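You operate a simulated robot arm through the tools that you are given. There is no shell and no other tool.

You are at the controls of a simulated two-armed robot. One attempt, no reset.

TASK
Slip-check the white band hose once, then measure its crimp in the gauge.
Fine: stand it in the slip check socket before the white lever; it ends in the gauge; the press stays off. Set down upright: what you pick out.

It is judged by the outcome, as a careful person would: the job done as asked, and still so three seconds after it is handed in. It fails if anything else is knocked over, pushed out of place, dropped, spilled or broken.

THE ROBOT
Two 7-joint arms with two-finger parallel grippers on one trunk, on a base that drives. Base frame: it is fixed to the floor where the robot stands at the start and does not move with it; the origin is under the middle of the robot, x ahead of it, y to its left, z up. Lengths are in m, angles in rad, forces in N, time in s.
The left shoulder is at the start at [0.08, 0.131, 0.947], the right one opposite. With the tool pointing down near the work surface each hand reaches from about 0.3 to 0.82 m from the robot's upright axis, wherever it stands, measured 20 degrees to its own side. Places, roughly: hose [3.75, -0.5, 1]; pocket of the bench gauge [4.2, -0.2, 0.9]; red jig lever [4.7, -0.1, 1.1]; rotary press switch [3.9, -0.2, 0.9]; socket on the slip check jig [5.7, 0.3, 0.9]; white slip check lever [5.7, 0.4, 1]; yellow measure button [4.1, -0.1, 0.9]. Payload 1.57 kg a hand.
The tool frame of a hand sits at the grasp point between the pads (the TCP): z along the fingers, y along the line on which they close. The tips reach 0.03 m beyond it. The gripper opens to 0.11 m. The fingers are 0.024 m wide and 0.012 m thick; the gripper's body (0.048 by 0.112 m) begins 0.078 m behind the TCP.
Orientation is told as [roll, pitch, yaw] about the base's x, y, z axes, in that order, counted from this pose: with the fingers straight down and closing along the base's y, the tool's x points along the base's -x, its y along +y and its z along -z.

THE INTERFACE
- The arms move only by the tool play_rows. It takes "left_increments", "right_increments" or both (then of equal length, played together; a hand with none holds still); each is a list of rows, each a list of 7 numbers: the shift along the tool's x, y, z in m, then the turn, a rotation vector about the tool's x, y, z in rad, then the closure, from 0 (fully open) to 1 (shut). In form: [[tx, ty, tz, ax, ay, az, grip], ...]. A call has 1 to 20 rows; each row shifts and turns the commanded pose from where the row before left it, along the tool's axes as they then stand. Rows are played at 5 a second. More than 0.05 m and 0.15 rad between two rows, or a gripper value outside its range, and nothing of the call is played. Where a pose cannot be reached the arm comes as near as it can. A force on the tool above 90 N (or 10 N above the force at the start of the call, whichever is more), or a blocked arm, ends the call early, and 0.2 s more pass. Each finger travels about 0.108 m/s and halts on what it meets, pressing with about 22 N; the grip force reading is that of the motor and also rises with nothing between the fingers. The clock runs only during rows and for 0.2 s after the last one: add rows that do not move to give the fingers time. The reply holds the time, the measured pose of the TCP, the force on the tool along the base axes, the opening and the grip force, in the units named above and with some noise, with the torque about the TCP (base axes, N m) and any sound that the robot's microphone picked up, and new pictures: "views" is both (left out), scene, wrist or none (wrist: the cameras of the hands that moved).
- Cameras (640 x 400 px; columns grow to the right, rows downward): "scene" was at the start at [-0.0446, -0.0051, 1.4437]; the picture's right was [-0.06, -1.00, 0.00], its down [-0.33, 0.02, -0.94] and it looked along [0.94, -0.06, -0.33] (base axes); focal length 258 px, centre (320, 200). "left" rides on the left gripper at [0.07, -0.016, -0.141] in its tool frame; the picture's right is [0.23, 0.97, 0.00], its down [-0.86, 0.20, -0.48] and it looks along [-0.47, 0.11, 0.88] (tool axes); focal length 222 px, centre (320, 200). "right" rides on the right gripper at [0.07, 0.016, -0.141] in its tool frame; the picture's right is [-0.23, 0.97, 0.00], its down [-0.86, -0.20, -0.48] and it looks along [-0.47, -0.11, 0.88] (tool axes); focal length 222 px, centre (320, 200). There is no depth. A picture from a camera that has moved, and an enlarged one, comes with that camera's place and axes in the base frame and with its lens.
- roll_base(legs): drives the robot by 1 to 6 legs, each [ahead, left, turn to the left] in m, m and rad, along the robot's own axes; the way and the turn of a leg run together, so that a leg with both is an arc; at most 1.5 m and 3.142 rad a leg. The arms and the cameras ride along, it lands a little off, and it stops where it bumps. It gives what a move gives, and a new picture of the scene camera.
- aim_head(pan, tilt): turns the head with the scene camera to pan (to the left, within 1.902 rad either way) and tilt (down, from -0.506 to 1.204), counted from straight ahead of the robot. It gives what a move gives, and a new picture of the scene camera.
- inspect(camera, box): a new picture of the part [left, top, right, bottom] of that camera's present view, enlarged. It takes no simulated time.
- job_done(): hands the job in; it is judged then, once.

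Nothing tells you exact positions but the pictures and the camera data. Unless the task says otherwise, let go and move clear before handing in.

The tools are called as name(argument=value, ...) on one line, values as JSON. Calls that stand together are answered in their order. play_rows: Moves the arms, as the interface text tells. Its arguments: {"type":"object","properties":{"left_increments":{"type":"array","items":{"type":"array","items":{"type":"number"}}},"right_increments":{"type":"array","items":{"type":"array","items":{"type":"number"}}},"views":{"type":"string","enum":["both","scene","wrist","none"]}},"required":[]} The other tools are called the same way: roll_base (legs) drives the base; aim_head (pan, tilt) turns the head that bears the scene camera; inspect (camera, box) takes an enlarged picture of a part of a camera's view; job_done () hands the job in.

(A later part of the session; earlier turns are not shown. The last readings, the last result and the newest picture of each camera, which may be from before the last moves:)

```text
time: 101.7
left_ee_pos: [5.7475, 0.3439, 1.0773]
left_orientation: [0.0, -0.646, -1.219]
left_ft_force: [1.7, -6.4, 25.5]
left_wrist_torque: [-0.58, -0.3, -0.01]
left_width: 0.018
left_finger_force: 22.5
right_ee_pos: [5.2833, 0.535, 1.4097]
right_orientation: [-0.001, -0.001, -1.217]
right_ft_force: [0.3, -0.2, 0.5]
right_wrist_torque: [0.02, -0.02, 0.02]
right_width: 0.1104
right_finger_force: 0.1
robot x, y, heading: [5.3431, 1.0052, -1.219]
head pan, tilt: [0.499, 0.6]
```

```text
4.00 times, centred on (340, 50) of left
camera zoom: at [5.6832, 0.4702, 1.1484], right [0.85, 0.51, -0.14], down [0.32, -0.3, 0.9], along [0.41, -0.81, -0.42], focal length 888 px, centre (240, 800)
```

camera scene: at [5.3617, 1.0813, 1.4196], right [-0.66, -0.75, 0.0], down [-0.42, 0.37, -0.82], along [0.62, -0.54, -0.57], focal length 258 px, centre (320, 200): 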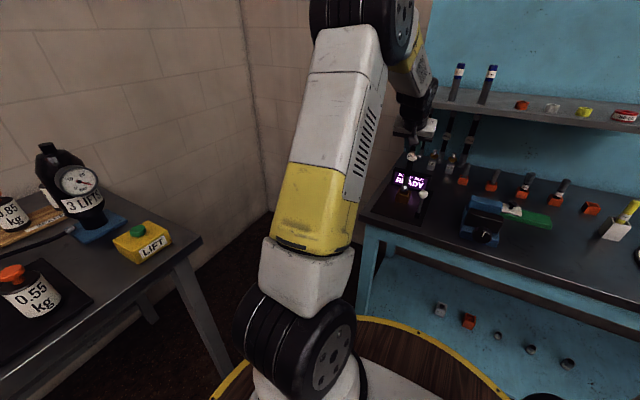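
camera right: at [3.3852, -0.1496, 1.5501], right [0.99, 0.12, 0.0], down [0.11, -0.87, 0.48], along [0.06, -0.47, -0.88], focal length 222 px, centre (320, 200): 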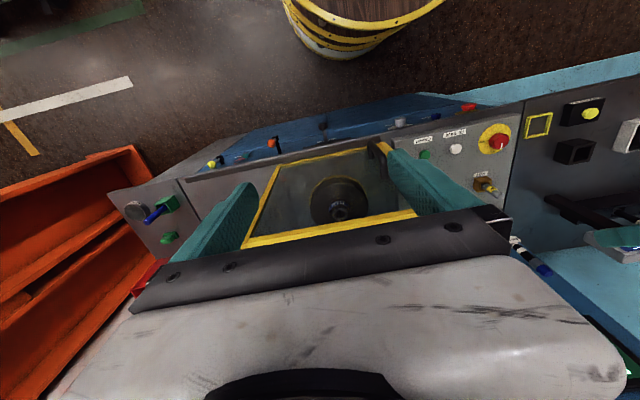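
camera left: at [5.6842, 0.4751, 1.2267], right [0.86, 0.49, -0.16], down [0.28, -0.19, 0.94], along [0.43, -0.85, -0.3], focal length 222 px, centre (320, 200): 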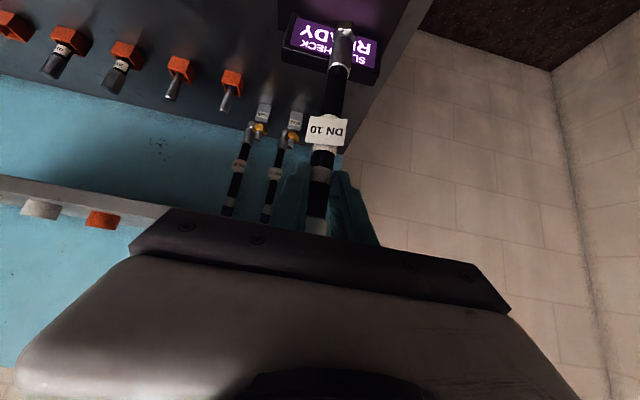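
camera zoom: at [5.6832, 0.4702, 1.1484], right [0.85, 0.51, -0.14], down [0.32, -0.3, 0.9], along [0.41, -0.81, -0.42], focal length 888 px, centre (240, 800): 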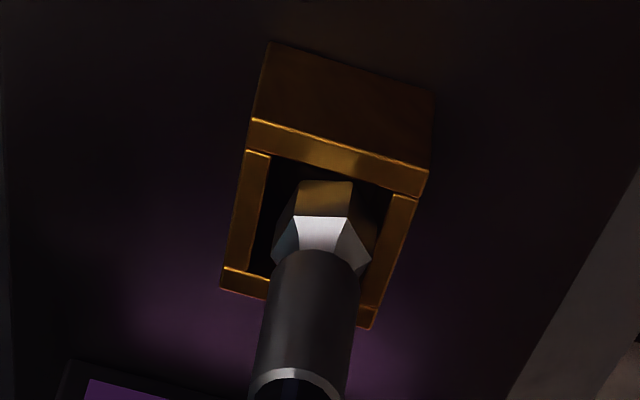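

Contact again, with the force pushing the hose forward, so it is on the near rim now. I'll lift slightly, shift 3.5 mm forward and try again.

play_rows(left_increments=[[-0.003, 0, -0.004, 0, 0, 0, 1], [-0.0028, 0, 0.0021, 0, 0, 0, 1], [0.003, 0, 0.004, 0, 0, 0, 1], [0.003, 0, 0.004, 0, 0, 0, 1], [0, 0, 0, 0, 0, 0, 1]], views="none")

inspect(camera="left", box=[260, 0, 420, 100])

inspect(camera="scene", box=[360, 130, 440, 210])

```text
time: 102.9
left_ee_pos: [5.7484, 0.3412, 1.0718]
left_orientation: [-0.001, -0.648, -1.217]
left_ft_force: [2.7, -6.9, 24.7]
left_wrist_torque: [-0.63, -0.29, 0.01]
left_width: 0.0182
left_finger_force: 22.3
right_ee_pos: [5.2835, 0.5352, 1.4091]
right_orientation: [0.001, 0.002, -1.218]
right_ft_force: [0.6, 0.4, 0.9]
right_wrist_torque: [-0.03, 0.01, 0.01]
right_width: 0.1101
right_finger_force: 0.1
robot x, y, heading: [5.3414, 1.0055, -1.218]
head pan, tilt: [0.499, 0.6]
```

```text
4.00 times, centred on (340, 50) of left
camera zoom: at [5.6847, 0.4665, 1.1442], right [0.85, 0.51, -0.14], down [0.32, -0.3, 0.9], along [0.41, -0.81, -0.42], focal length 888 px, centre (240, 800)
```

zoom: 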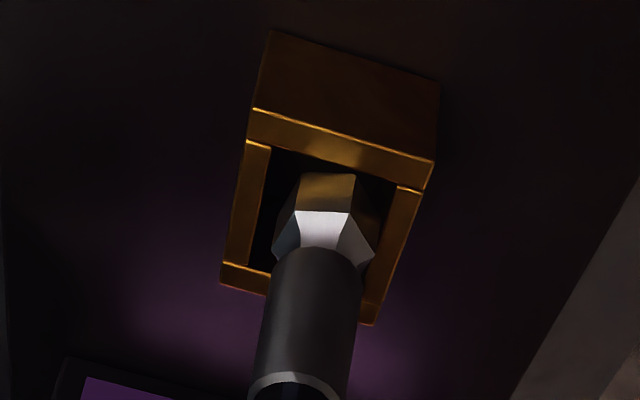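

```text
5.00 times, centred on (400, 170) of scene
camera zoom: at [5.3613, 1.0819, 1.4196], right [-0.66, -0.75, 0.0], down [-0.42, 0.37, -0.83], along [0.62, -0.54, -0.56], focal length 1289 px, centre (-80, 350)
```

zoom: 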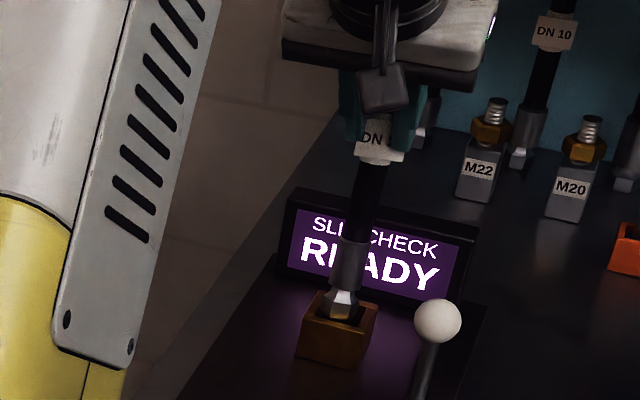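

Let me zoom in closely on the nut and the opening to judge the remaining offset.

inspect(camera="left", box=[310, 20, 374, 75])

inspect(camera="scene", box=[410, 175, 450, 210])

```text
7.27 times, centred on (342, 48) of left
camera zoom: at [5.6847, 0.4665, 1.1442], right [0.85, 0.51, -0.14], down [0.32, -0.3, 0.9], along [0.41, -0.81, -0.42], focal length 1615 px, centre (160, 1309)
```

zoom: 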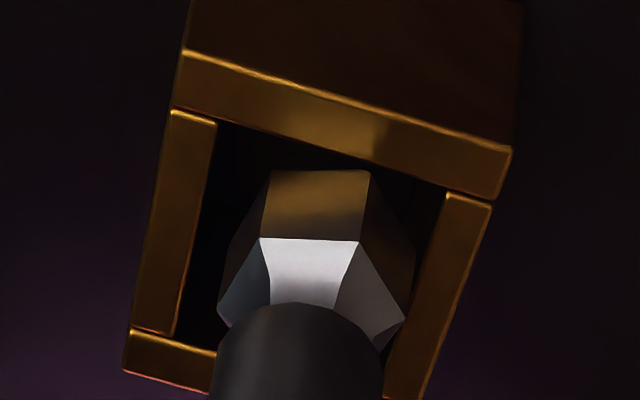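

```text
11.43 times, centred on (430, 192) of scene
camera zoom: at [5.3613, 1.0819, 1.4196], right [-0.66, -0.75, 0.0], down [-0.42, 0.37, -0.83], along [0.62, -0.54, -0.56], focal length 2947 px, centre (-937, 286)
```

zoom: 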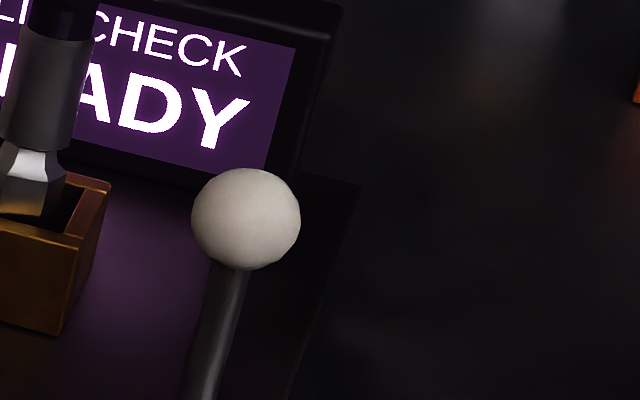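

The nut sits about 1.5 mm too far to the left in the opening, fore-aft is fine. Lifting slightly, correcting and lowering again.

play_rows(left_increments=[[-0.003, 0, -0.004, 0, 0, 0, 1], [-0.0006, -0.0018, -0.0008, 0, 0, 0, 1], [0.003, 0, 0.004, 0, 0, 0, 1], [0.0036, 0, 0.0048, 0, 0, 0, 1], [0, 0, 0, 0, 0, 0, 1]], views="none")

inspect(camera="left", box=[310, 20, 374, 75])

```text
time: 104.1
left_ee_pos: [5.7485, 0.3394, 1.0668]
left_orientation: [0.0, -0.645, -1.217]
left_ft_force: [5.3, -7.0, 25.6]
left_wrist_torque: [-0.56, -0.49, 0.02]
left_width: 0.0185
left_finger_force: 21.1
right_ee_pos: [5.2842, 0.5354, 1.4086]
right_orientation: [-0.001, -0.002, -1.219]
right_ft_force: [0.4, 0.0, -1.3]
right_wrist_torque: [0.01, 0.0, -0.01]
right_width: 0.1099
right_finger_force: 0.0
robot x, y, heading: [5.3411, 1.0073, -1.222]
head pan, tilt: [0.499, 0.6]
```

```text
7.27 times, centred on (342, 48) of left
camera zoom: at [5.6836, 0.4665, 1.1386], right [0.85, 0.51, -0.14], down [0.32, -0.3, 0.9], along [0.41, -0.81, -0.42], focal length 1615 px, centre (160, 1309)
```

zoom: 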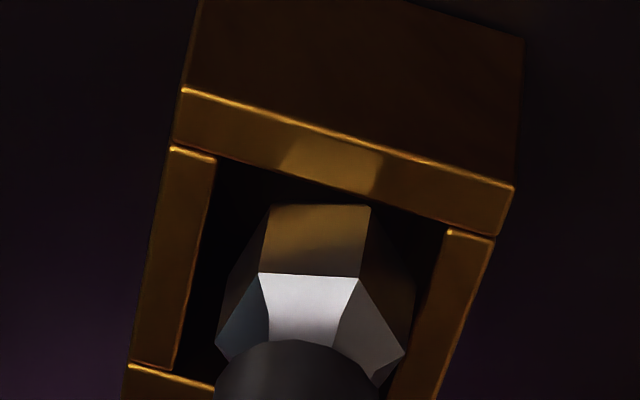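

Torque suggests the contact is on the near side. I'll ease up slightly, move 4 mm forward and lower again to feel whether it drops in.

play_rows(left_increments=[[-0.003, 0, -0.004, 0, 0, 0, 1], [-0.0032, 0, 0.0024, 0, 0, 0, 1], [0, 0, 0, 0, 0, 0, 1]], views="none")

play_rows(left_increments=[[0.003, 0, 0.004, 0, 0, 0, 1], [0.003, 0, 0.004, 0, 0, 0, 1], [0, 0, 0, 0, 0, 0, 1]], views="none")

inspect(camera="left", box=[310, 20, 374, 75])

aim_head(pan=0.2, tilt=0.6)

inspect(camera="scene", box=[300, 150, 350, 200])

```text
time: 104.9
left_ee_pos: [5.7467, 0.3376, 1.0665]
left_orientation: [0.0, -0.633, -1.218]
left_ft_force: [-0.3, 0.0, -3.1]
left_wrist_torque: [0.09, 0.05, 0.0]
left_width: 0.0181
left_finger_force: 21.9
right_ee_pos: [5.2841, 0.5338, 1.4084]
right_orientation: [0.001, 0.001, -1.219]
right_ft_force: [0.3, -0.3, -0.6]
right_wrist_torque: [-0.01, 0.01, -0.01]
right_width: 0.11
right_finger_force: 0.0
robot x, y, heading: [5.3404, 1.0062, -1.222]
head pan, tilt: [0.499, 0.6]
```

```text
time: 105.7
left_ee_pos: [5.7479, 0.3378, 1.0587]
left_orientation: [-0.001, -0.638, -1.217]
left_ft_force: [0.9, -0.8, -3.6]
left_wrist_torque: [0.07, 0.07, 0.0]
left_width: 0.0184
left_finger_force: 22.6
right_ee_pos: [5.2845, 0.5342, 1.4086]
right_orientation: [0.0, 0.0, -1.219]
right_ft_force: [-0.5, 1.0, 0.2]
right_wrist_torque: [-0.02, -0.04, 0.01]
right_width: 0.1098
right_finger_force: 0.0
robot x, y, heading: [5.3428, 1.0077, -1.216]
head pan, tilt: [0.499, 0.6]
```

```text
7.27 times, centred on (342, 48) of left
camera zoom: at [5.6846, 0.4633, 1.1314], right [0.85, 0.51, -0.14], down [0.33, -0.31, 0.89], along [0.41, -0.8, -0.43], focal length 1615 px, centre (160, 1309)
```

zoom: 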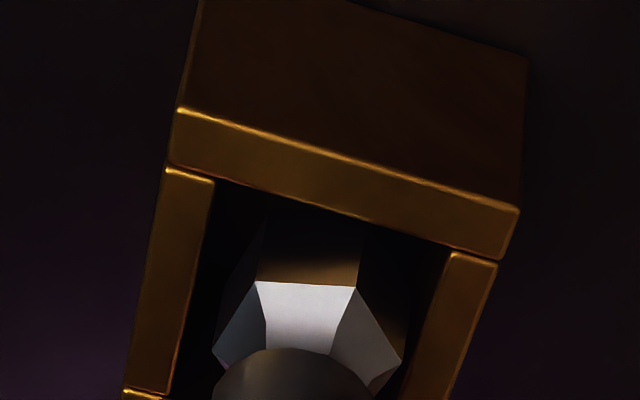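

```text
time: 106.5
left_ee_pos: [5.7487, 0.3372, 1.0588]
left_orientation: [-0.001, -0.641, -1.218]
left_ft_force: [0.3, 0.5, -3.2]
left_wrist_torque: [0.08, 0.01, 0.05]
left_width: 0.0183
left_finger_force: 22.2
right_ee_pos: [5.2849, 0.5342, 1.4093]
right_orientation: [0.0, 0.0, -1.219]
right_ft_force: [-0.7, 0.0, 0.3]
right_wrist_torque: [-0.02, 0.01, -0.03]
right_width: 0.1102
right_finger_force: 0.1
robot x, y, heading: [5.3421, 1.0088, -1.222]
head pan, tilt: [0.201, 0.6]
camera scene: at [5.3417, 1.0644, 1.4196], right [-0.85, -0.53, 0.0], down [-0.3, 0.48, -0.82], along [0.43, -0.7, -0.57], focal length 258 px, centre (320, 200)
```

scene: 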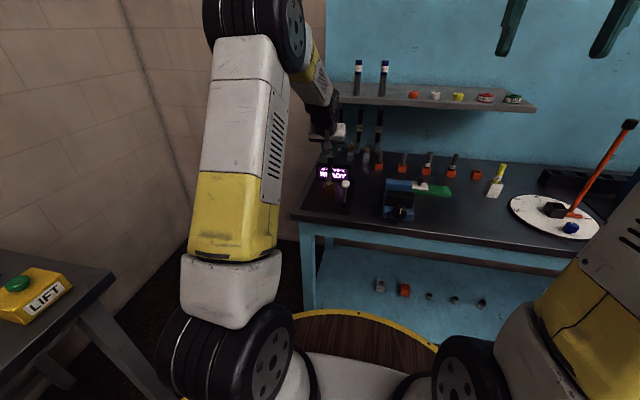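

```text
8.00 times, centred on (325, 175) of scene
camera zoom: at [5.3417, 1.0644, 1.4196], right [-0.85, -0.53, 0.0], down [-0.3, 0.48, -0.82], along [0.43, -0.7, -0.57], focal length 2063 px, centre (280, 400)
```

zoom: 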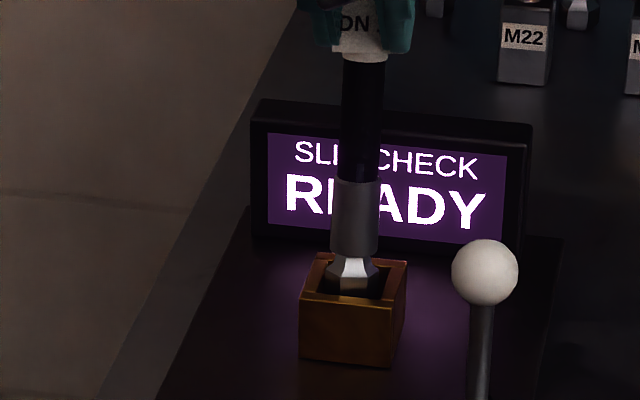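

It has dropped into the opening with no force. Continuing down slowly until it touches the bottom.

play_rows(left_increments=[[0.003, 0, 0.004, 0, 0, 0, 1], [0.003, 0, 0.004, 0, 0, 0, 1], [0.003, 0, 0.004, 0, 0, 0, 1], [0, 0, 0, 0, 0, 0, 1]], views="none")

inspect(camera="scene", box=[300, 150, 350, 200])

```text
time: 107.5
left_ee_pos: [5.7473, 0.3375, 1.045]
left_orientation: [-0.001, -0.639, -1.218]
left_ft_force: [-2.8, 6.1, 2.4]
left_wrist_torque: [0.63, 0.23, -0.05]
left_width: 0.018
left_finger_force: 22.2
right_ee_pos: [5.2858, 0.5353, 1.4092]
right_orientation: [0.0, 0.001, -1.219]
right_ft_force: [0.4, -0.3, 0.1]
right_wrist_torque: [0.0, -0.01, 0.01]
right_width: 0.1101
right_finger_force: 0.1
robot x, y, heading: [5.3453, 1.0022, -1.219]
head pan, tilt: [0.201, 0.6]
```

```text
8.00 times, centred on (325, 175) of scene
camera zoom: at [5.3415, 1.0648, 1.4196], right [-0.85, -0.53, 0.0], down [-0.3, 0.48, -0.83], along [0.43, -0.7, -0.56], focal length 2063 px, centre (280, 400)
```

zoom: 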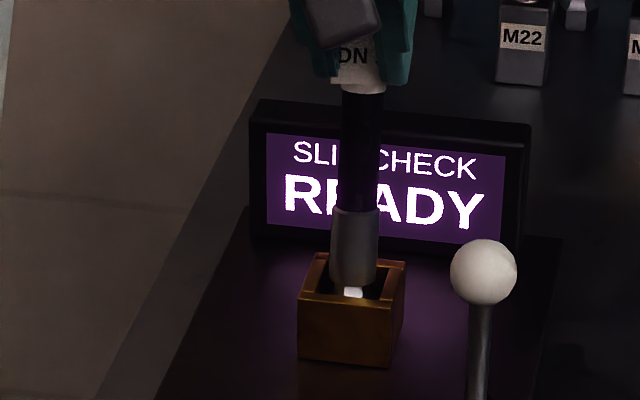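

It's going in well; a slight push from the far wall means I should shift back 2 mm while continuing down.

play_rows(left_increments=[[0.0016, 0, -0.0012, 0, 0, 0, 1], [0.003, 0, 0.004, 0, 0, 0, 1], [0.003, 0, 0.004, 0, 0, 0, 1], [0, 0, 0, 0, 0, 0, 1]], views="none")

inspect(camera="scene", box=[300, 150, 350, 200])

```text
time: 108.5
left_ee_pos: [5.747, 0.3386, 1.0369]
left_orientation: [0.0, -0.644, -1.218]
left_ft_force: [2.9, -0.9, 25.0]
left_wrist_torque: [-0.57, -0.62, -0.03]
left_width: 0.0182
left_finger_force: 22.1
right_ee_pos: [5.2839, 0.5355, 1.4086]
right_orientation: [0.0, 0.001, -1.219]
right_ft_force: [-0.1, -0.4, -0.6]
right_wrist_torque: [-0.01, -0.02, 0.01]
right_width: 0.1098
right_finger_force: 0.1
robot x, y, heading: [5.3411, 1.0082, -1.219]
head pan, tilt: [0.201, 0.6]
```

```text
8.00 times, centred on (325, 175) of scene
camera zoom: at [5.3412, 1.0653, 1.4196], right [-0.85, -0.53, 0.0], down [-0.3, 0.48, -0.83], along [0.43, -0.7, -0.56], focal length 2063 px, centre (280, 400)
```

zoom: 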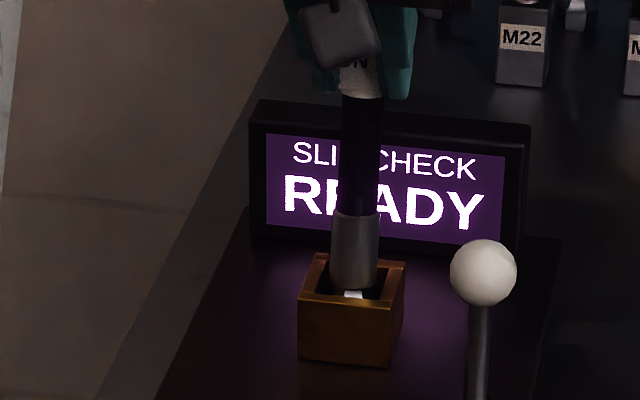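

Bottom reached (25 N up). I'll relax the pressure, open the fingers and back out along the finger axis.

play_rows(left_increments=[[-0.0018, 0, -0.0024, 0, 0, 0, 1], [0, 0, 0, 0, 0, 0, 0.9], [0, 0, 0, 0, 0, 0, 0.7], [0, 0, 0, 0, 0, 0, 0.4], [0, 0, 0, 0, 0, 0, 0.1], [0, 0, 0, 0, 0, 0, 0]])

inspect(camera="scene", box=[290, 120, 370, 200])

```text
time: 109.9
left_ee_pos: [5.749, 0.3394, 1.0384]
left_orientation: [-0.001, -0.639, -1.218]
left_ft_force: [-0.5, -0.5, -0.6]
left_wrist_torque: [-0.01, -0.05, 0.01]
left_width: 0.11
left_finger_force: 0.0
right_ee_pos: [5.285, 0.5347, 1.4086]
right_orientation: [0.0, -0.001, -1.218]
right_ft_force: [-0.1, 0.3, -1.0]
right_wrist_torque: [-0.02, -0.02, 0.02]
right_width: 0.1102
right_finger_force: 0.0
robot x, y, heading: [5.3411, 1.0084, -1.219]
head pan, tilt: [0.201, 0.6]
camera scene: at [5.3416, 1.0645, 1.4196], right [-0.85, -0.53, 0.0], down [-0.3, 0.48, -0.82], along [0.43, -0.7, -0.57], focal length 258 px, centre (320, 200)
camera left: at [5.6836, 0.465, 1.1102], right [0.85, 0.51, -0.14], down [0.33, -0.31, 0.89], along [0.41, -0.81, -0.43], focal length 222 px, centre (320, 200)
```

scene: 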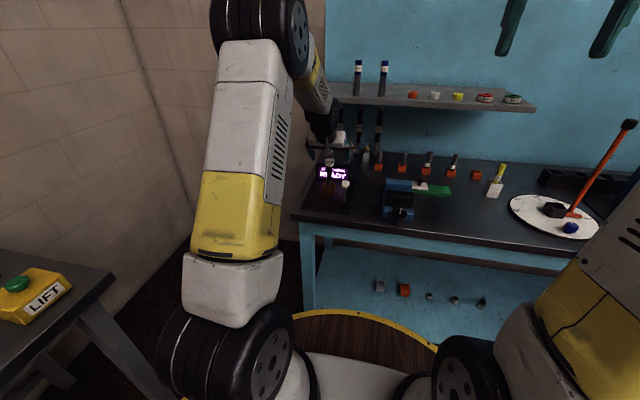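
left: 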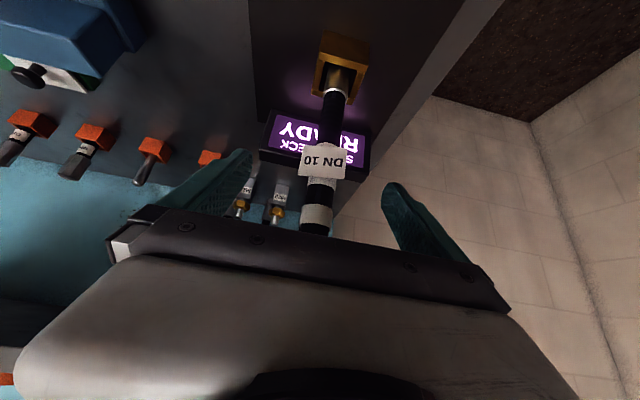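

```text
5.00 times, centred on (330, 160) of scene
camera zoom: at [5.3416, 1.0645, 1.4196], right [-0.85, -0.53, 0.0], down [-0.3, 0.48, -0.82], along [0.43, -0.7, -0.57], focal length 1289 px, centre (270, 400)
```

zoom: 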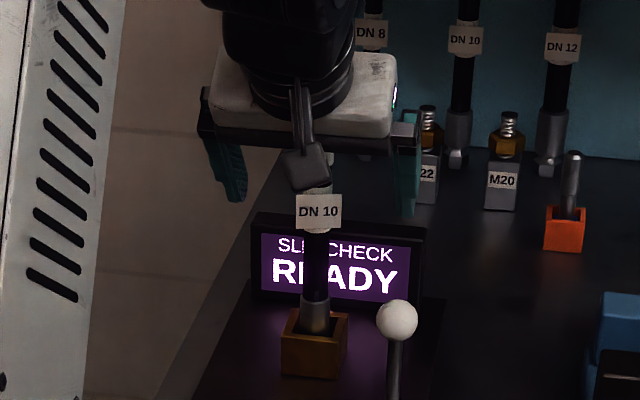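

The hose settled deeper and stands upright in the socket. Backing the left hand out.

play_rows(left_increments=[[0, 0, -0.03, 0, 0, 0, 0], [0, 0, -0.04, 0, 0, 0, 0], [0, 0, -0.045, 0, 0, 0, 0], [0.02, 0, -0.04, 0, 0, 0, 0], [0.02, 0, -0.04, 0, 0, 0, 0], [0, 0, 0, 0, 0, 0, 0]])

inspect(camera="scene", box=[290, 110, 390, 210])

inspect(camera="left", box=[200, 0, 440, 150])

```text
time: 111.3
left_ee_pos: [5.6949, 0.4778, 1.1692]
left_orientation: [-0.001, -0.641, -1.219]
left_ft_force: [0.3, -0.3, -0.4]
left_wrist_torque: [0.0, 0.0, 0.03]
left_width: 0.11
left_finger_force: 0.0
right_ee_pos: [5.2844, 0.5353, 1.4083]
right_orientation: [0.0, -0.002, -1.22]
right_ft_force: [0.5, 0.2, 0.1]
right_wrist_torque: [-0.02, -0.03, 0.01]
right_width: 0.1098
right_finger_force: 0.1
robot x, y, heading: [5.3436, 1.0124, -1.216]
head pan, tilt: [0.201, 0.6]
camera scene: at [5.3416, 1.0646, 1.4196], right [-0.85, -0.53, 0.0], down [-0.3, 0.48, -0.83], along [0.43, -0.7, -0.56], focal length 258 px, centre (320, 200)
camera left: at [5.6308, 0.6033, 1.2425], right [0.85, 0.51, -0.14], down [0.33, -0.31, 0.89], along [0.41, -0.81, -0.43], focal length 222 px, centre (320, 200)
```

scene: 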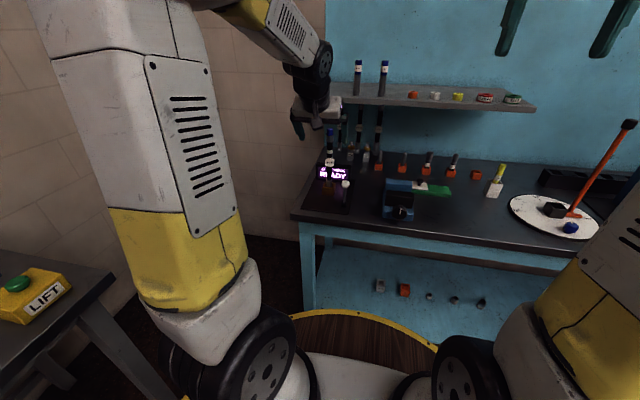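
left: 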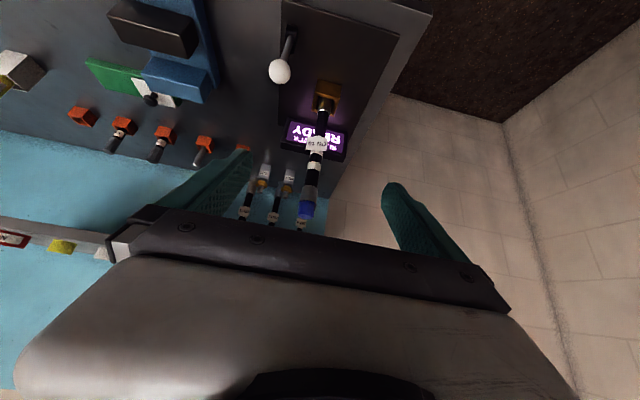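

```text
4.00 times, centred on (340, 160) of scene
camera zoom: at [5.3416, 1.0646, 1.4196], right [-0.85, -0.53, 0.0], down [-0.3, 0.48, -0.83], along [0.43, -0.7, -0.56], focal length 1032 px, centre (240, 360)
```

zoom: 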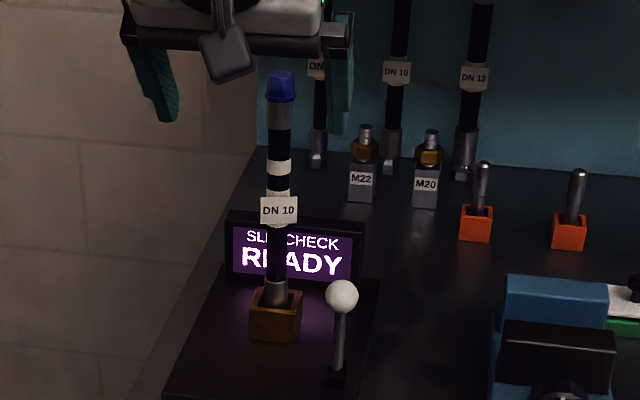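

```text
2.67 times, centred on (320, 75) of left
camera zoom: at [5.6308, 0.6033, 1.2425], right [0.85, 0.51, -0.14], down [0.33, -0.31, 0.89], along [0.41, -0.81, -0.43], focal length 592 px, centre (320, 533)
```

zoom: 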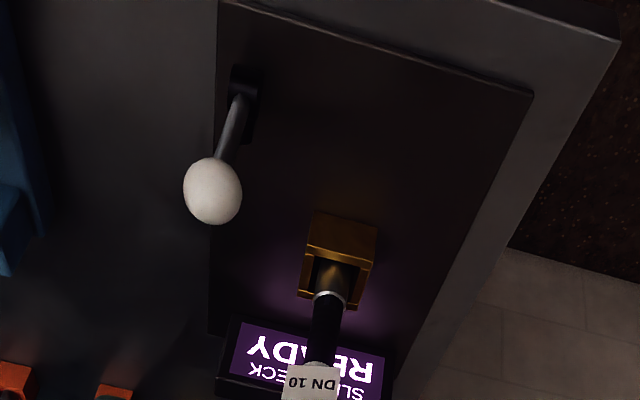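

The hose stands in the socket, display "READY". The white lever is upright at 0.673 m ahead, 0.084 m left, knob z 0.987. I'll close the empty left fingers and move them over behind the knob to pull it toward me gently.

play_rows(left_increments=[[0, -0.033, 0, 0, 0, 0, 0.5], [0, -0.033, 0, 0, 0, 0, 1], [0, 0, 0, 0, 0, 0, 1], [-0.00875, 0, 0.028, 0, 0, 0, 1], [-0.00875, 0, 0.028, 0, 0, 0, 1], [-0.00875, 0, 0.028, 0, 0, 0, 1], [-0.00875, 0, 0.028, 0, 0, 0, 1], [0, 0, 0, 0, 0, 0, 1]])

inspect(camera="scene", box=[290, 110, 390, 210])

inspect(camera="left", box=[200, 0, 440, 240])

```text
time: 113.1
left_ee_pos: [5.6688, 0.3657, 1.0999]
left_orientation: [-0.001, -0.641, -1.219]
left_ft_force: [0.0, 0.1, -0.1]
left_wrist_torque: [0.0, 0.0, 0.03]
left_width: 0.0
left_finger_force: 21.2
right_ee_pos: [5.2835, 0.5334, 1.4092]
right_orientation: [0.0, 0.001, -1.218]
right_ft_force: [0.5, -0.1, 0.0]
right_wrist_torque: [0.01, 0.04, 0.01]
right_width: 0.1098
right_finger_force: 0.0
robot x, y, heading: [5.3425, 1.0095, -1.218]
head pan, tilt: [0.201, 0.6]
camera scene: at [5.3416, 1.0645, 1.4196], right [-0.85, -0.53, 0.0], down [-0.3, 0.48, -0.82], along [0.43, -0.7, -0.57], focal length 258 px, centre (320, 200)
camera left: at [5.6039, 0.4917, 1.1725], right [0.85, 0.51, -0.14], down [0.33, -0.31, 0.89], along [0.41, -0.81, -0.43], focal length 222 px, centre (320, 200)
```

scene: 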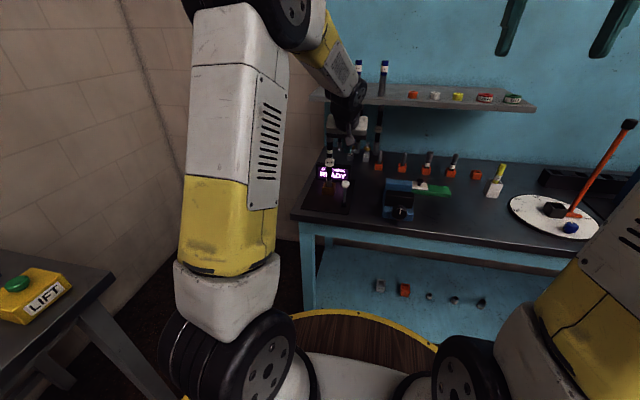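
left: 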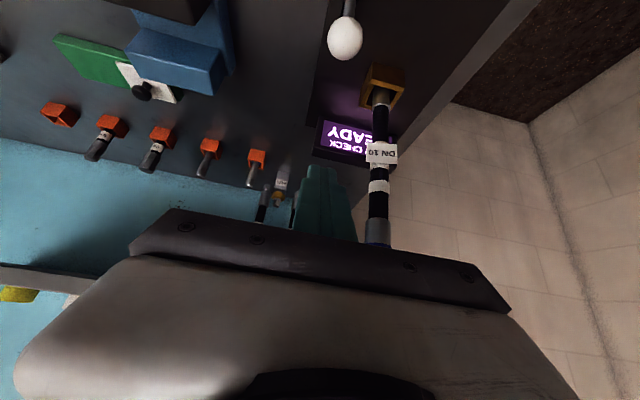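

```text
4.00 times, centred on (340, 160) of scene
camera zoom: at [5.3416, 1.0645, 1.4196], right [-0.85, -0.53, 0.0], down [-0.3, 0.48, -0.82], along [0.43, -0.7, -0.57], focal length 1032 px, centre (240, 360)
```

zoom: 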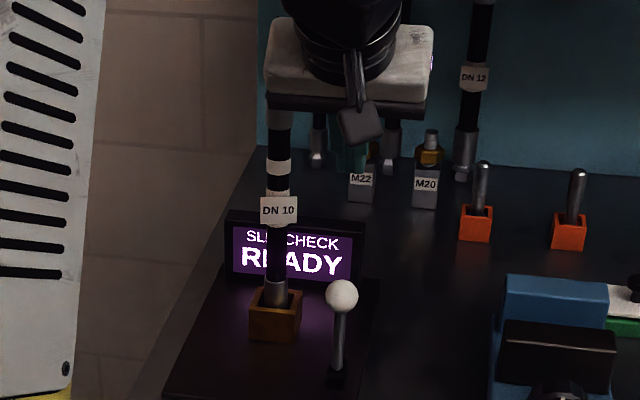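

```text
1.67 times, centred on (320, 120) of left
camera zoom: at [5.6039, 0.4917, 1.1725], right [0.85, 0.51, -0.14], down [0.33, -0.31, 0.89], along [0.41, -0.81, -0.43], focal length 370 px, centre (320, 333)
```

zoom: 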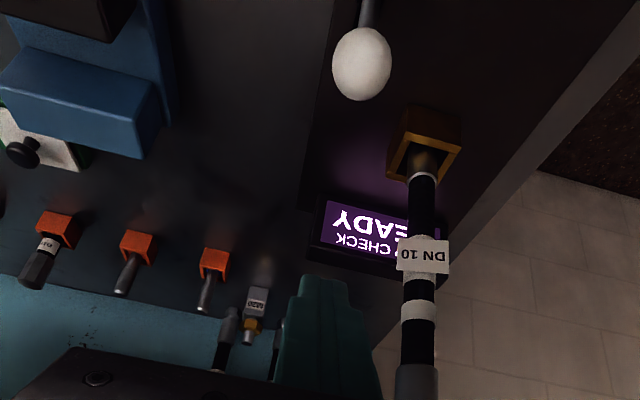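

Fingers are closed, beyond and above the knob. I'll lower them behind it, then draw back in small steps, watching the force.

play_rows(left_increments=[[0.02, -0.001, 0.0158, 0, 0, 0, 1], [0.02, -0.001, 0.0158, 0, 0, 0, 1], [0.02, -0.001, 0.0158, 0, 0, 0, 1], [0, 0, 0, 0, 0, 0, 1]], views="none")

inspect(camera="scene", box=[310, 140, 380, 210])

inspect(camera="left", box=[200, 0, 440, 240])

```text
time: 114.1
left_ee_pos: [5.6563, 0.3837, 1.0269]
left_orientation: [-0.001, -0.641, -1.217]
left_ft_force: [-0.2, 0.5, -0.2]
left_wrist_torque: [-0.01, 0.04, -0.01]
left_width: 0.0001
left_finger_force: 21.6
right_ee_pos: [5.2836, 0.5352, 1.4086]
right_orientation: [0.0, 0.0, -1.219]
right_ft_force: [0.2, -0.7, -0.4]
right_wrist_torque: [-0.04, -0.05, 0.01]
right_width: 0.11
right_finger_force: 0.1
robot x, y, heading: [5.3403, 1.0077, -1.219]
head pan, tilt: [0.201, 0.6]
```

```text
5.71 times, centred on (345, 175) of scene
camera zoom: at [5.3416, 1.0645, 1.4196], right [-0.85, -0.53, 0.0], down [-0.3, 0.48, -0.82], along [0.43, -0.7, -0.57], focal length 1474 px, centre (177, 343)
```

zoom: 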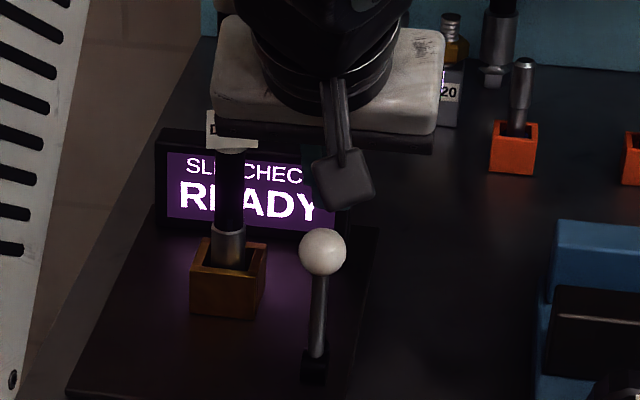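

```text
1.67 times, centred on (320, 120) of left
camera zoom: at [5.5924, 0.5095, 1.0987], right [0.85, 0.51, -0.14], down [0.33, -0.31, 0.89], along [0.41, -0.81, -0.43], focal length 370 px, centre (320, 333)
```

zoom: 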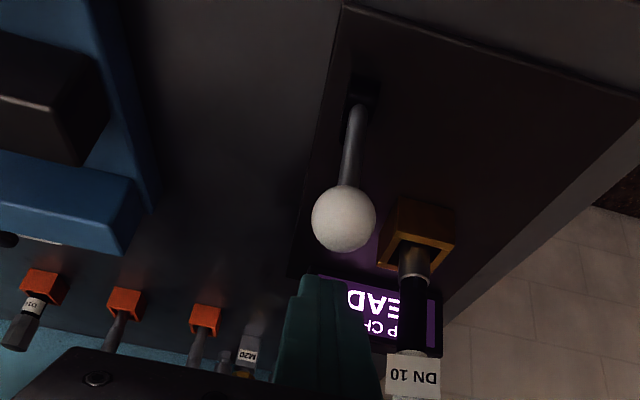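

The closed fingers are right behind the knob and laterally aligned. Pulling back in small steps.

play_rows(left_increments=[[0.008, 0, -0.006, 0, 0, 0, 1], [0.008, 0, -0.006, 0, 0, 0, 1], [0.004, 0, -0.003, 0, 0, 0, 1], [0, 0, 0, 0, 0, 0, 1]], views="none")

inspect(camera="scene", box=[310, 140, 380, 210])

play_rows(left_increments=[[0.004, 0, -0.003, 0, 0, 0, 1], [0.004, 0, -0.003, 0, 0, 0, 1], [0, 0, 0, 0, 0, 0, 1]], views="none")

inspect(camera="scene", box=[310, 140, 380, 210])

```text
time: 115.1
left_ee_pos: [5.6485, 0.4075, 1.0278]
left_orientation: [0.001, -0.641, -1.217]
left_ft_force: [0.3, -0.9, 2.3]
left_wrist_torque: [-0.05, 0.0, 0.02]
left_width: 0.0001
left_finger_force: 21.1
right_ee_pos: [5.2849, 0.5344, 1.4095]
right_orientation: [0.001, -0.001, -1.219]
right_ft_force: [1.3, 0.0, 0.6]
right_wrist_torque: [-0.01, 0.02, -0.02]
right_width: 0.1099
right_finger_force: 0.1
robot x, y, heading: [5.3421, 1.0046, -1.216]
head pan, tilt: [0.201, 0.6]
```

```text
5.71 times, centred on (345, 175) of scene
camera zoom: at [5.3415, 1.0645, 1.4196], right [-0.85, -0.53, 0.0], down [-0.3, 0.48, -0.82], along [0.43, -0.7, -0.57], focal length 1474 px, centre (177, 343)
```

zoom: 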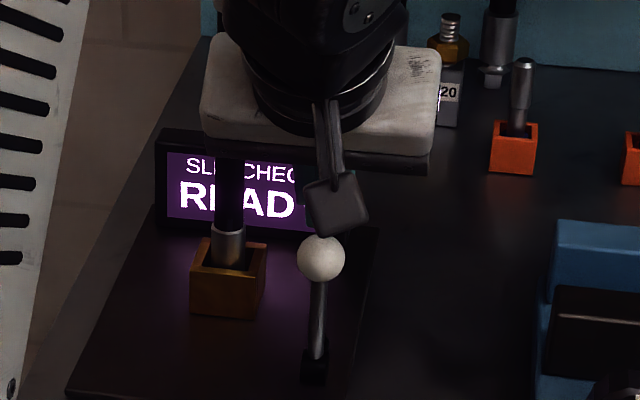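

```text
time: 115.9
left_ee_pos: [5.6452, 0.4172, 1.028]
left_orientation: [0.001, -0.641, -1.218]
left_ft_force: [0.5, -0.7, 1.8]
left_wrist_torque: [-0.04, -0.05, 0.03]
left_width: 0.0
left_finger_force: 21.5
right_ee_pos: [5.2847, 0.5348, 1.4085]
right_orientation: [0.001, -0.001, -1.217]
right_ft_force: [-0.4, -0.7, 0.1]
right_wrist_torque: [0.0, 0.02, -0.01]
right_width: 0.1101
right_finger_force: 0.2
robot x, y, heading: [5.3385, 1.0084, -1.216]
head pan, tilt: [0.201, 0.6]
```

```text
5.71 times, centred on (345, 175) of scene
camera zoom: at [5.3416, 1.0645, 1.4196], right [-0.85, -0.53, 0.0], down [-0.3, 0.48, -0.82], along [0.43, -0.7, -0.57], focal length 1474 px, centre (177, 343)
```

zoom: 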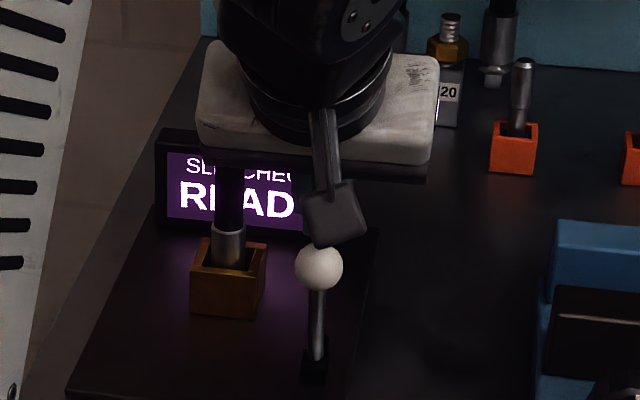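

The lever yields easily toward me. Continuing the pull along its arc, back and slightly down.

play_rows(left_increments=[[0.0104, 0, -0.0028, 0, 0, 0, 1], [0.0104, 0, -0.0028, 0, 0, 0, 1], [0.0104, 0, -0.0028, 0, 0, 0, 1], [0, 0, 0, 0, 0, 0, 1]], views="none")

inspect(camera="scene", box=[310, 140, 380, 210])

```text
time: 116.9
left_ee_pos: [5.6354, 0.4445, 1.0159]
left_orientation: [0.0, -0.639, -1.217]
left_ft_force: [0.5, -1.8, 1.0]
left_wrist_torque: [-0.05, 0.02, -0.03]
left_width: 0.0001
left_finger_force: 21.3
right_ee_pos: [5.2849, 0.5347, 1.4093]
right_orientation: [-0.001, 0.001, -1.218]
right_ft_force: [-0.8, 0.7, -0.4]
right_wrist_torque: [0.01, 0.0, -0.02]
right_width: 0.1098
right_finger_force: 0.1
robot x, y, heading: [5.3436, 1.0108, -1.219]
head pan, tilt: [0.201, 0.6]
```

```text
5.71 times, centred on (345, 175) of scene
camera zoom: at [5.3415, 1.0645, 1.4196], right [-0.85, -0.53, 0.0], down [-0.3, 0.48, -0.82], along [0.43, -0.7, -0.57], focal length 1474 px, centre (177, 343)
```

zoom: 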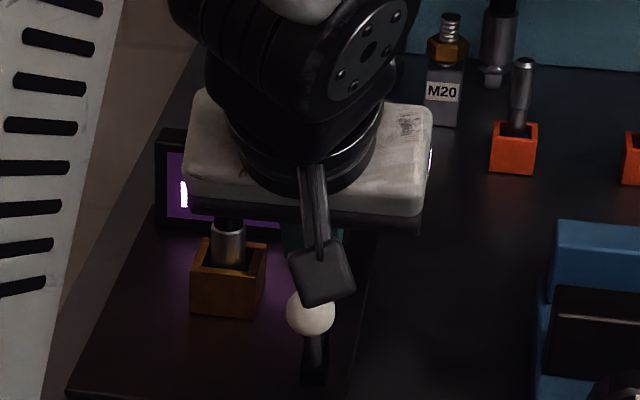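

Still moving with little force. Continuing, now more downward along the arc.

play_rows(left_increments=[[0.0112, 0, 0.0016, 0, 0, 0, 1], [0.0112, 0, 0.0016, 0, 0, 0, 1], [0, 0, 0, 0, 0, 0, 1]], views="none")

inspect(camera="scene", box=[310, 140, 380, 210])

inspect(camera="left", box=[200, 0, 440, 240])

```text
time: 117.7
left_ee_pos: [5.6297, 0.4556, 1.002]
left_orientation: [-0.005, -0.651, -1.218]
left_ft_force: [10.5, -16.8, 32.3]
left_wrist_torque: [-0.86, -0.19, -0.23]
left_width: 0.0
left_finger_force: 21.3
right_ee_pos: [5.2852, 0.535, 1.4086]
right_orientation: [0.0, 0.001, -1.218]
right_ft_force: [-1.2, -0.7, 0.3]
right_wrist_torque: [0.02, 0.01, -0.02]
right_width: 0.1101
right_finger_force: 0.1
robot x, y, heading: [5.3407, 1.0083, -1.216]
head pan, tilt: [0.201, 0.6]
```

```text
5.71 times, centred on (345, 175) of scene
camera zoom: at [5.3417, 1.0645, 1.4196], right [-0.85, -0.53, 0.0], down [-0.3, 0.48, -0.83], along [0.43, -0.7, -0.56], focal length 1474 px, centre (177, 343)
```

zoom: 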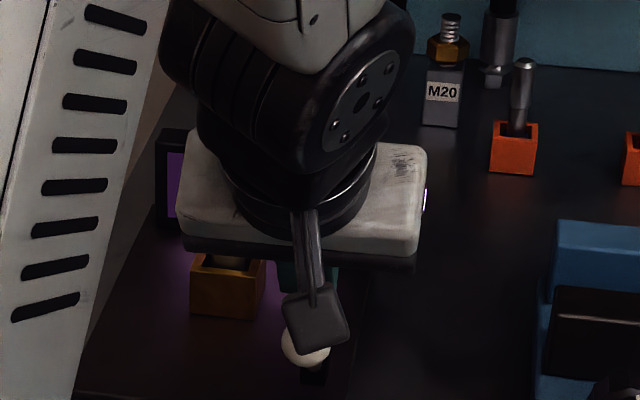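

```text
1.67 times, centred on (320, 120) of left
camera zoom: at [5.5674, 0.5827, 1.0735], right [0.85, 0.51, -0.14], down [0.32, -0.3, 0.9], along [0.41, -0.81, -0.42], focal length 370 px, centre (320, 333)
```

zoom: 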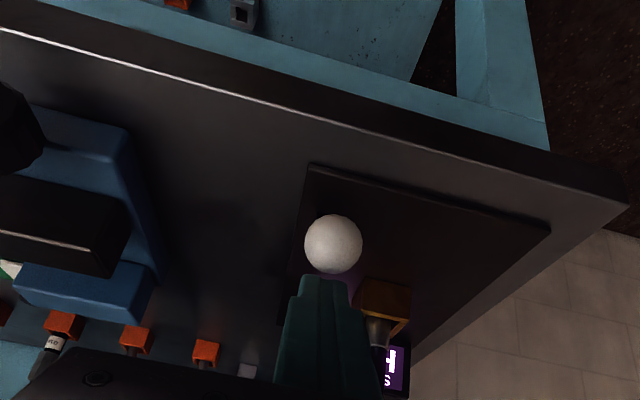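

The lever has come to its stop (36 N). Releasing: moving up and clear, then reading the display.

play_rows(left_increments=[[-0.011, 0, 0.0, 0, 0, 0, 1], [-0.018, 0, -0.018, 0, 0, 0, 1], [-0.018, 0, -0.024, 0, 0, 0, 1], [-0.018, 0, -0.024, 0, 0, 0, 1], [-0.018, 0, -0.024, 0, 0, 0, 1], [-0.018, 0, -0.024, 0, 0, 0, 1], [0, 0, 0, 0, 0, 0, 1]])

inspect(camera="scene", box=[290, 120, 390, 210])

inspect(camera="left", box=[200, 0, 440, 150])

```text
time: 119.3
left_ee_pos: [5.6347, 0.4465, 1.1511]
left_orientation: [-0.001, -0.641, -1.219]
left_ft_force: [0.1, 0.3, 0.1]
left_wrist_torque: [-0.01, 0.02, -0.01]
left_width: 0.0001
left_finger_force: 21.4
right_ee_pos: [5.2836, 0.5354, 1.4088]
right_orientation: [0.0, -0.001, -1.218]
right_ft_force: [0.4, 0.2, -0.2]
right_wrist_torque: [-0.03, 0.0, 0.03]
right_width: 0.1101
right_finger_force: 0.0
robot x, y, heading: [5.3446, 1.0083, -1.212]
head pan, tilt: [0.201, 0.6]
camera scene: at [5.3416, 1.0645, 1.4196], right [-0.85, -0.53, 0.0], down [-0.3, 0.48, -0.82], along [0.43, -0.7, -0.57], focal length 258 px, centre (320, 200)
camera left: at [5.5705, 0.5732, 1.2246], right [0.85, 0.51, -0.14], down [0.33, -0.31, 0.89], along [0.41, -0.81, -0.43], focal length 222 px, centre (320, 200)
```

scene: 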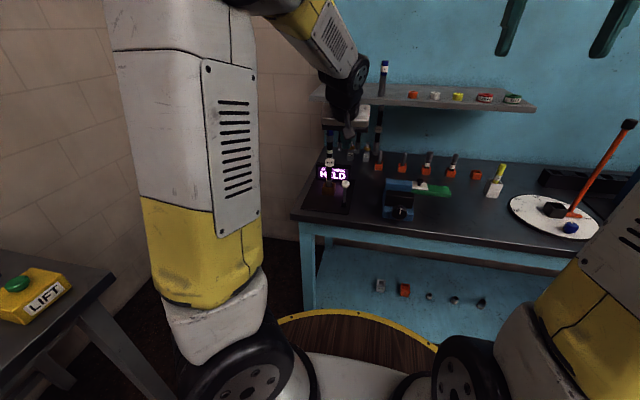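
left: 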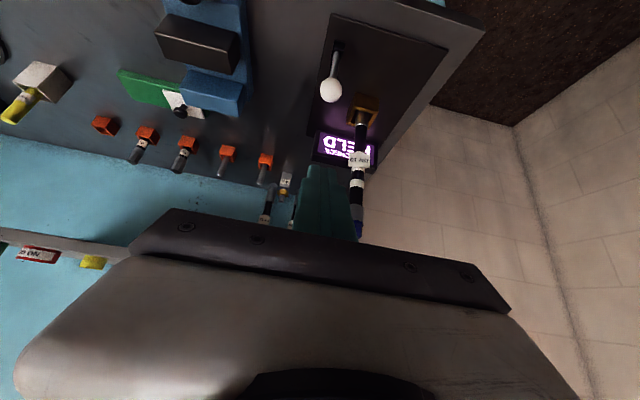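

```text
4.44 times, centred on (340, 165) of scene
camera zoom: at [5.3416, 1.0645, 1.4196], right [-0.85, -0.53, 0.0], down [-0.3, 0.48, -0.82], along [0.43, -0.7, -0.57], focal length 1146 px, centre (231, 356)
```

zoom: 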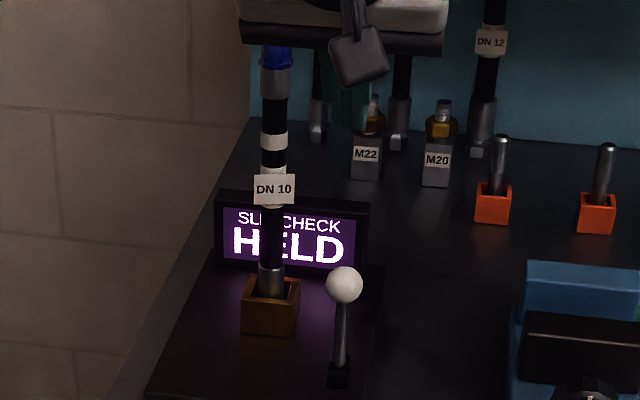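

```text
2.67 times, centred on (320, 75) of left
camera zoom: at [5.5705, 0.5732, 1.2246], right [0.85, 0.51, -0.14], down [0.33, -0.31, 0.89], along [0.41, -0.81, -0.43], focal length 592 px, centre (320, 533)
```

zoom: 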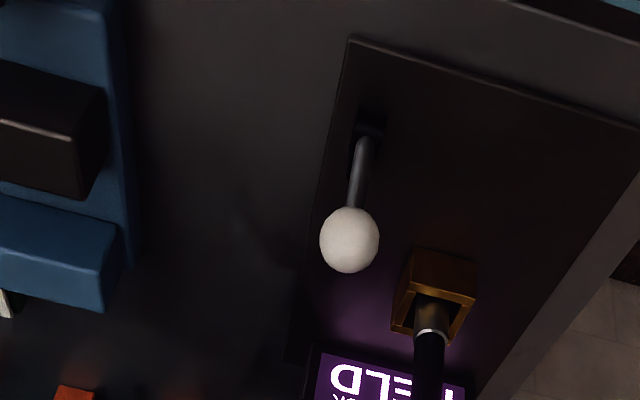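

The display reads "SLIP CHECK HELD" and the lever has sprung back: slip check done once. Now I'll take the hose out again: open the hand and line it up with the hose.

play_rows(left_increments=[[-0.0207, 0.0235, 0.0017, 0, 0, 0, 0.5], [-0.0207, 0.0235, 0.0017, 0, 0, 0, 0], [-0.0207, 0.0235, 0.0017, 0, 0, 0, 0], [0, 0, 0, 0, 0, 0, 0], [0, 0, 0, 0, 0, 0, 0]])

inspect(camera="scene", box=[290, 110, 390, 210])

inspect(camera="left", box=[200, 40, 440, 240])

```text
time: 120.5
left_ee_pos: [5.7189, 0.4227, 1.1831]
left_orientation: [0.001, -0.64, -1.217]
left_ft_force: [0.2, -1.2, -0.1]
left_wrist_torque: [0.0, 0.0, 0.0]
left_width: 0.11
left_finger_force: 0.0
right_ee_pos: [5.2849, 0.5345, 1.4086]
right_orientation: [-0.001, 0.0, -1.218]
right_ft_force: [-0.1, -0.8, 0.0]
right_wrist_torque: [0.02, -0.01, 0.02]
right_width: 0.1102
right_finger_force: 0.0
robot x, y, heading: [5.3392, 1.0063, -1.221]
head pan, tilt: [0.201, 0.6]
camera scene: at [5.3416, 1.0645, 1.4196], right [-0.85, -0.53, 0.0], down [-0.3, 0.48, -0.82], along [0.43, -0.7, -0.57], focal length 258 px, centre (320, 200)
camera left: at [5.6544, 0.5485, 1.2565], right [0.85, 0.51, -0.14], down [0.33, -0.31, 0.89], along [0.41, -0.81, -0.43], focal length 222 px, centre (320, 200)
```

scene: 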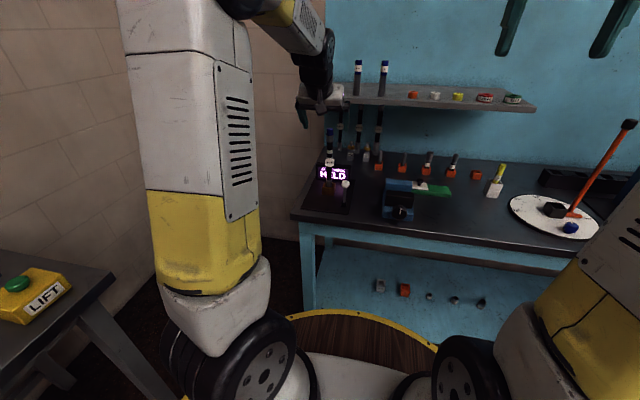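
left: 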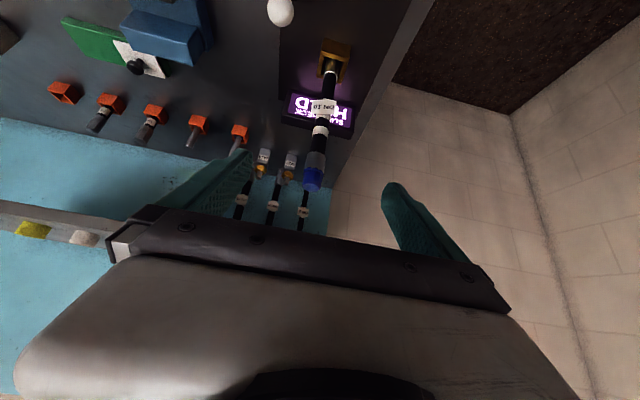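

```text
4.00 times, centred on (340, 160) of scene
camera zoom: at [5.3416, 1.0645, 1.4196], right [-0.85, -0.53, 0.0], down [-0.3, 0.48, -0.82], along [0.43, -0.7, -0.57], focal length 1032 px, centre (240, 360)
```

zoom: 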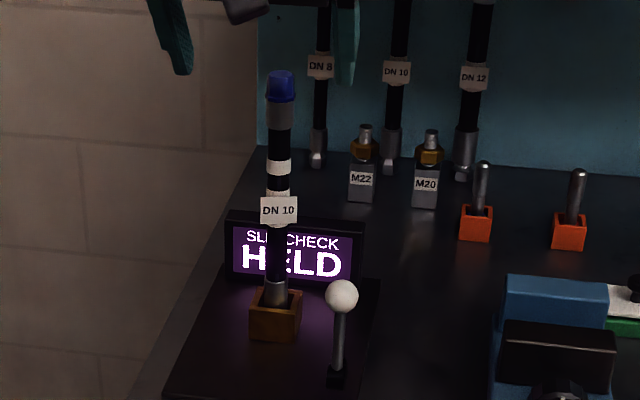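

```text
2.00 times, centred on (320, 140) of left
camera zoom: at [5.6544, 0.5485, 1.2565], right [0.85, 0.51, -0.14], down [0.33, -0.31, 0.89], along [0.41, -0.81, -0.43], focal length 444 px, centre (320, 320)
```

zoom: 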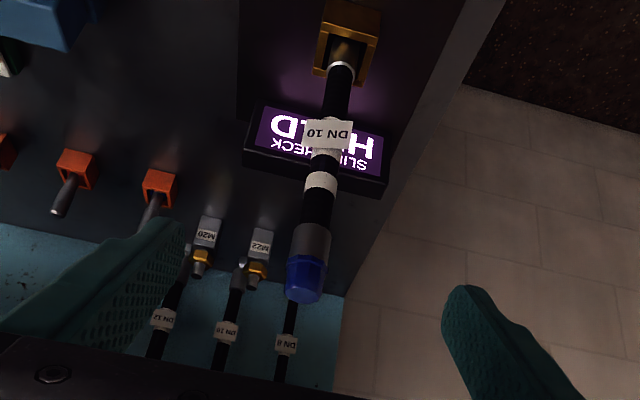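

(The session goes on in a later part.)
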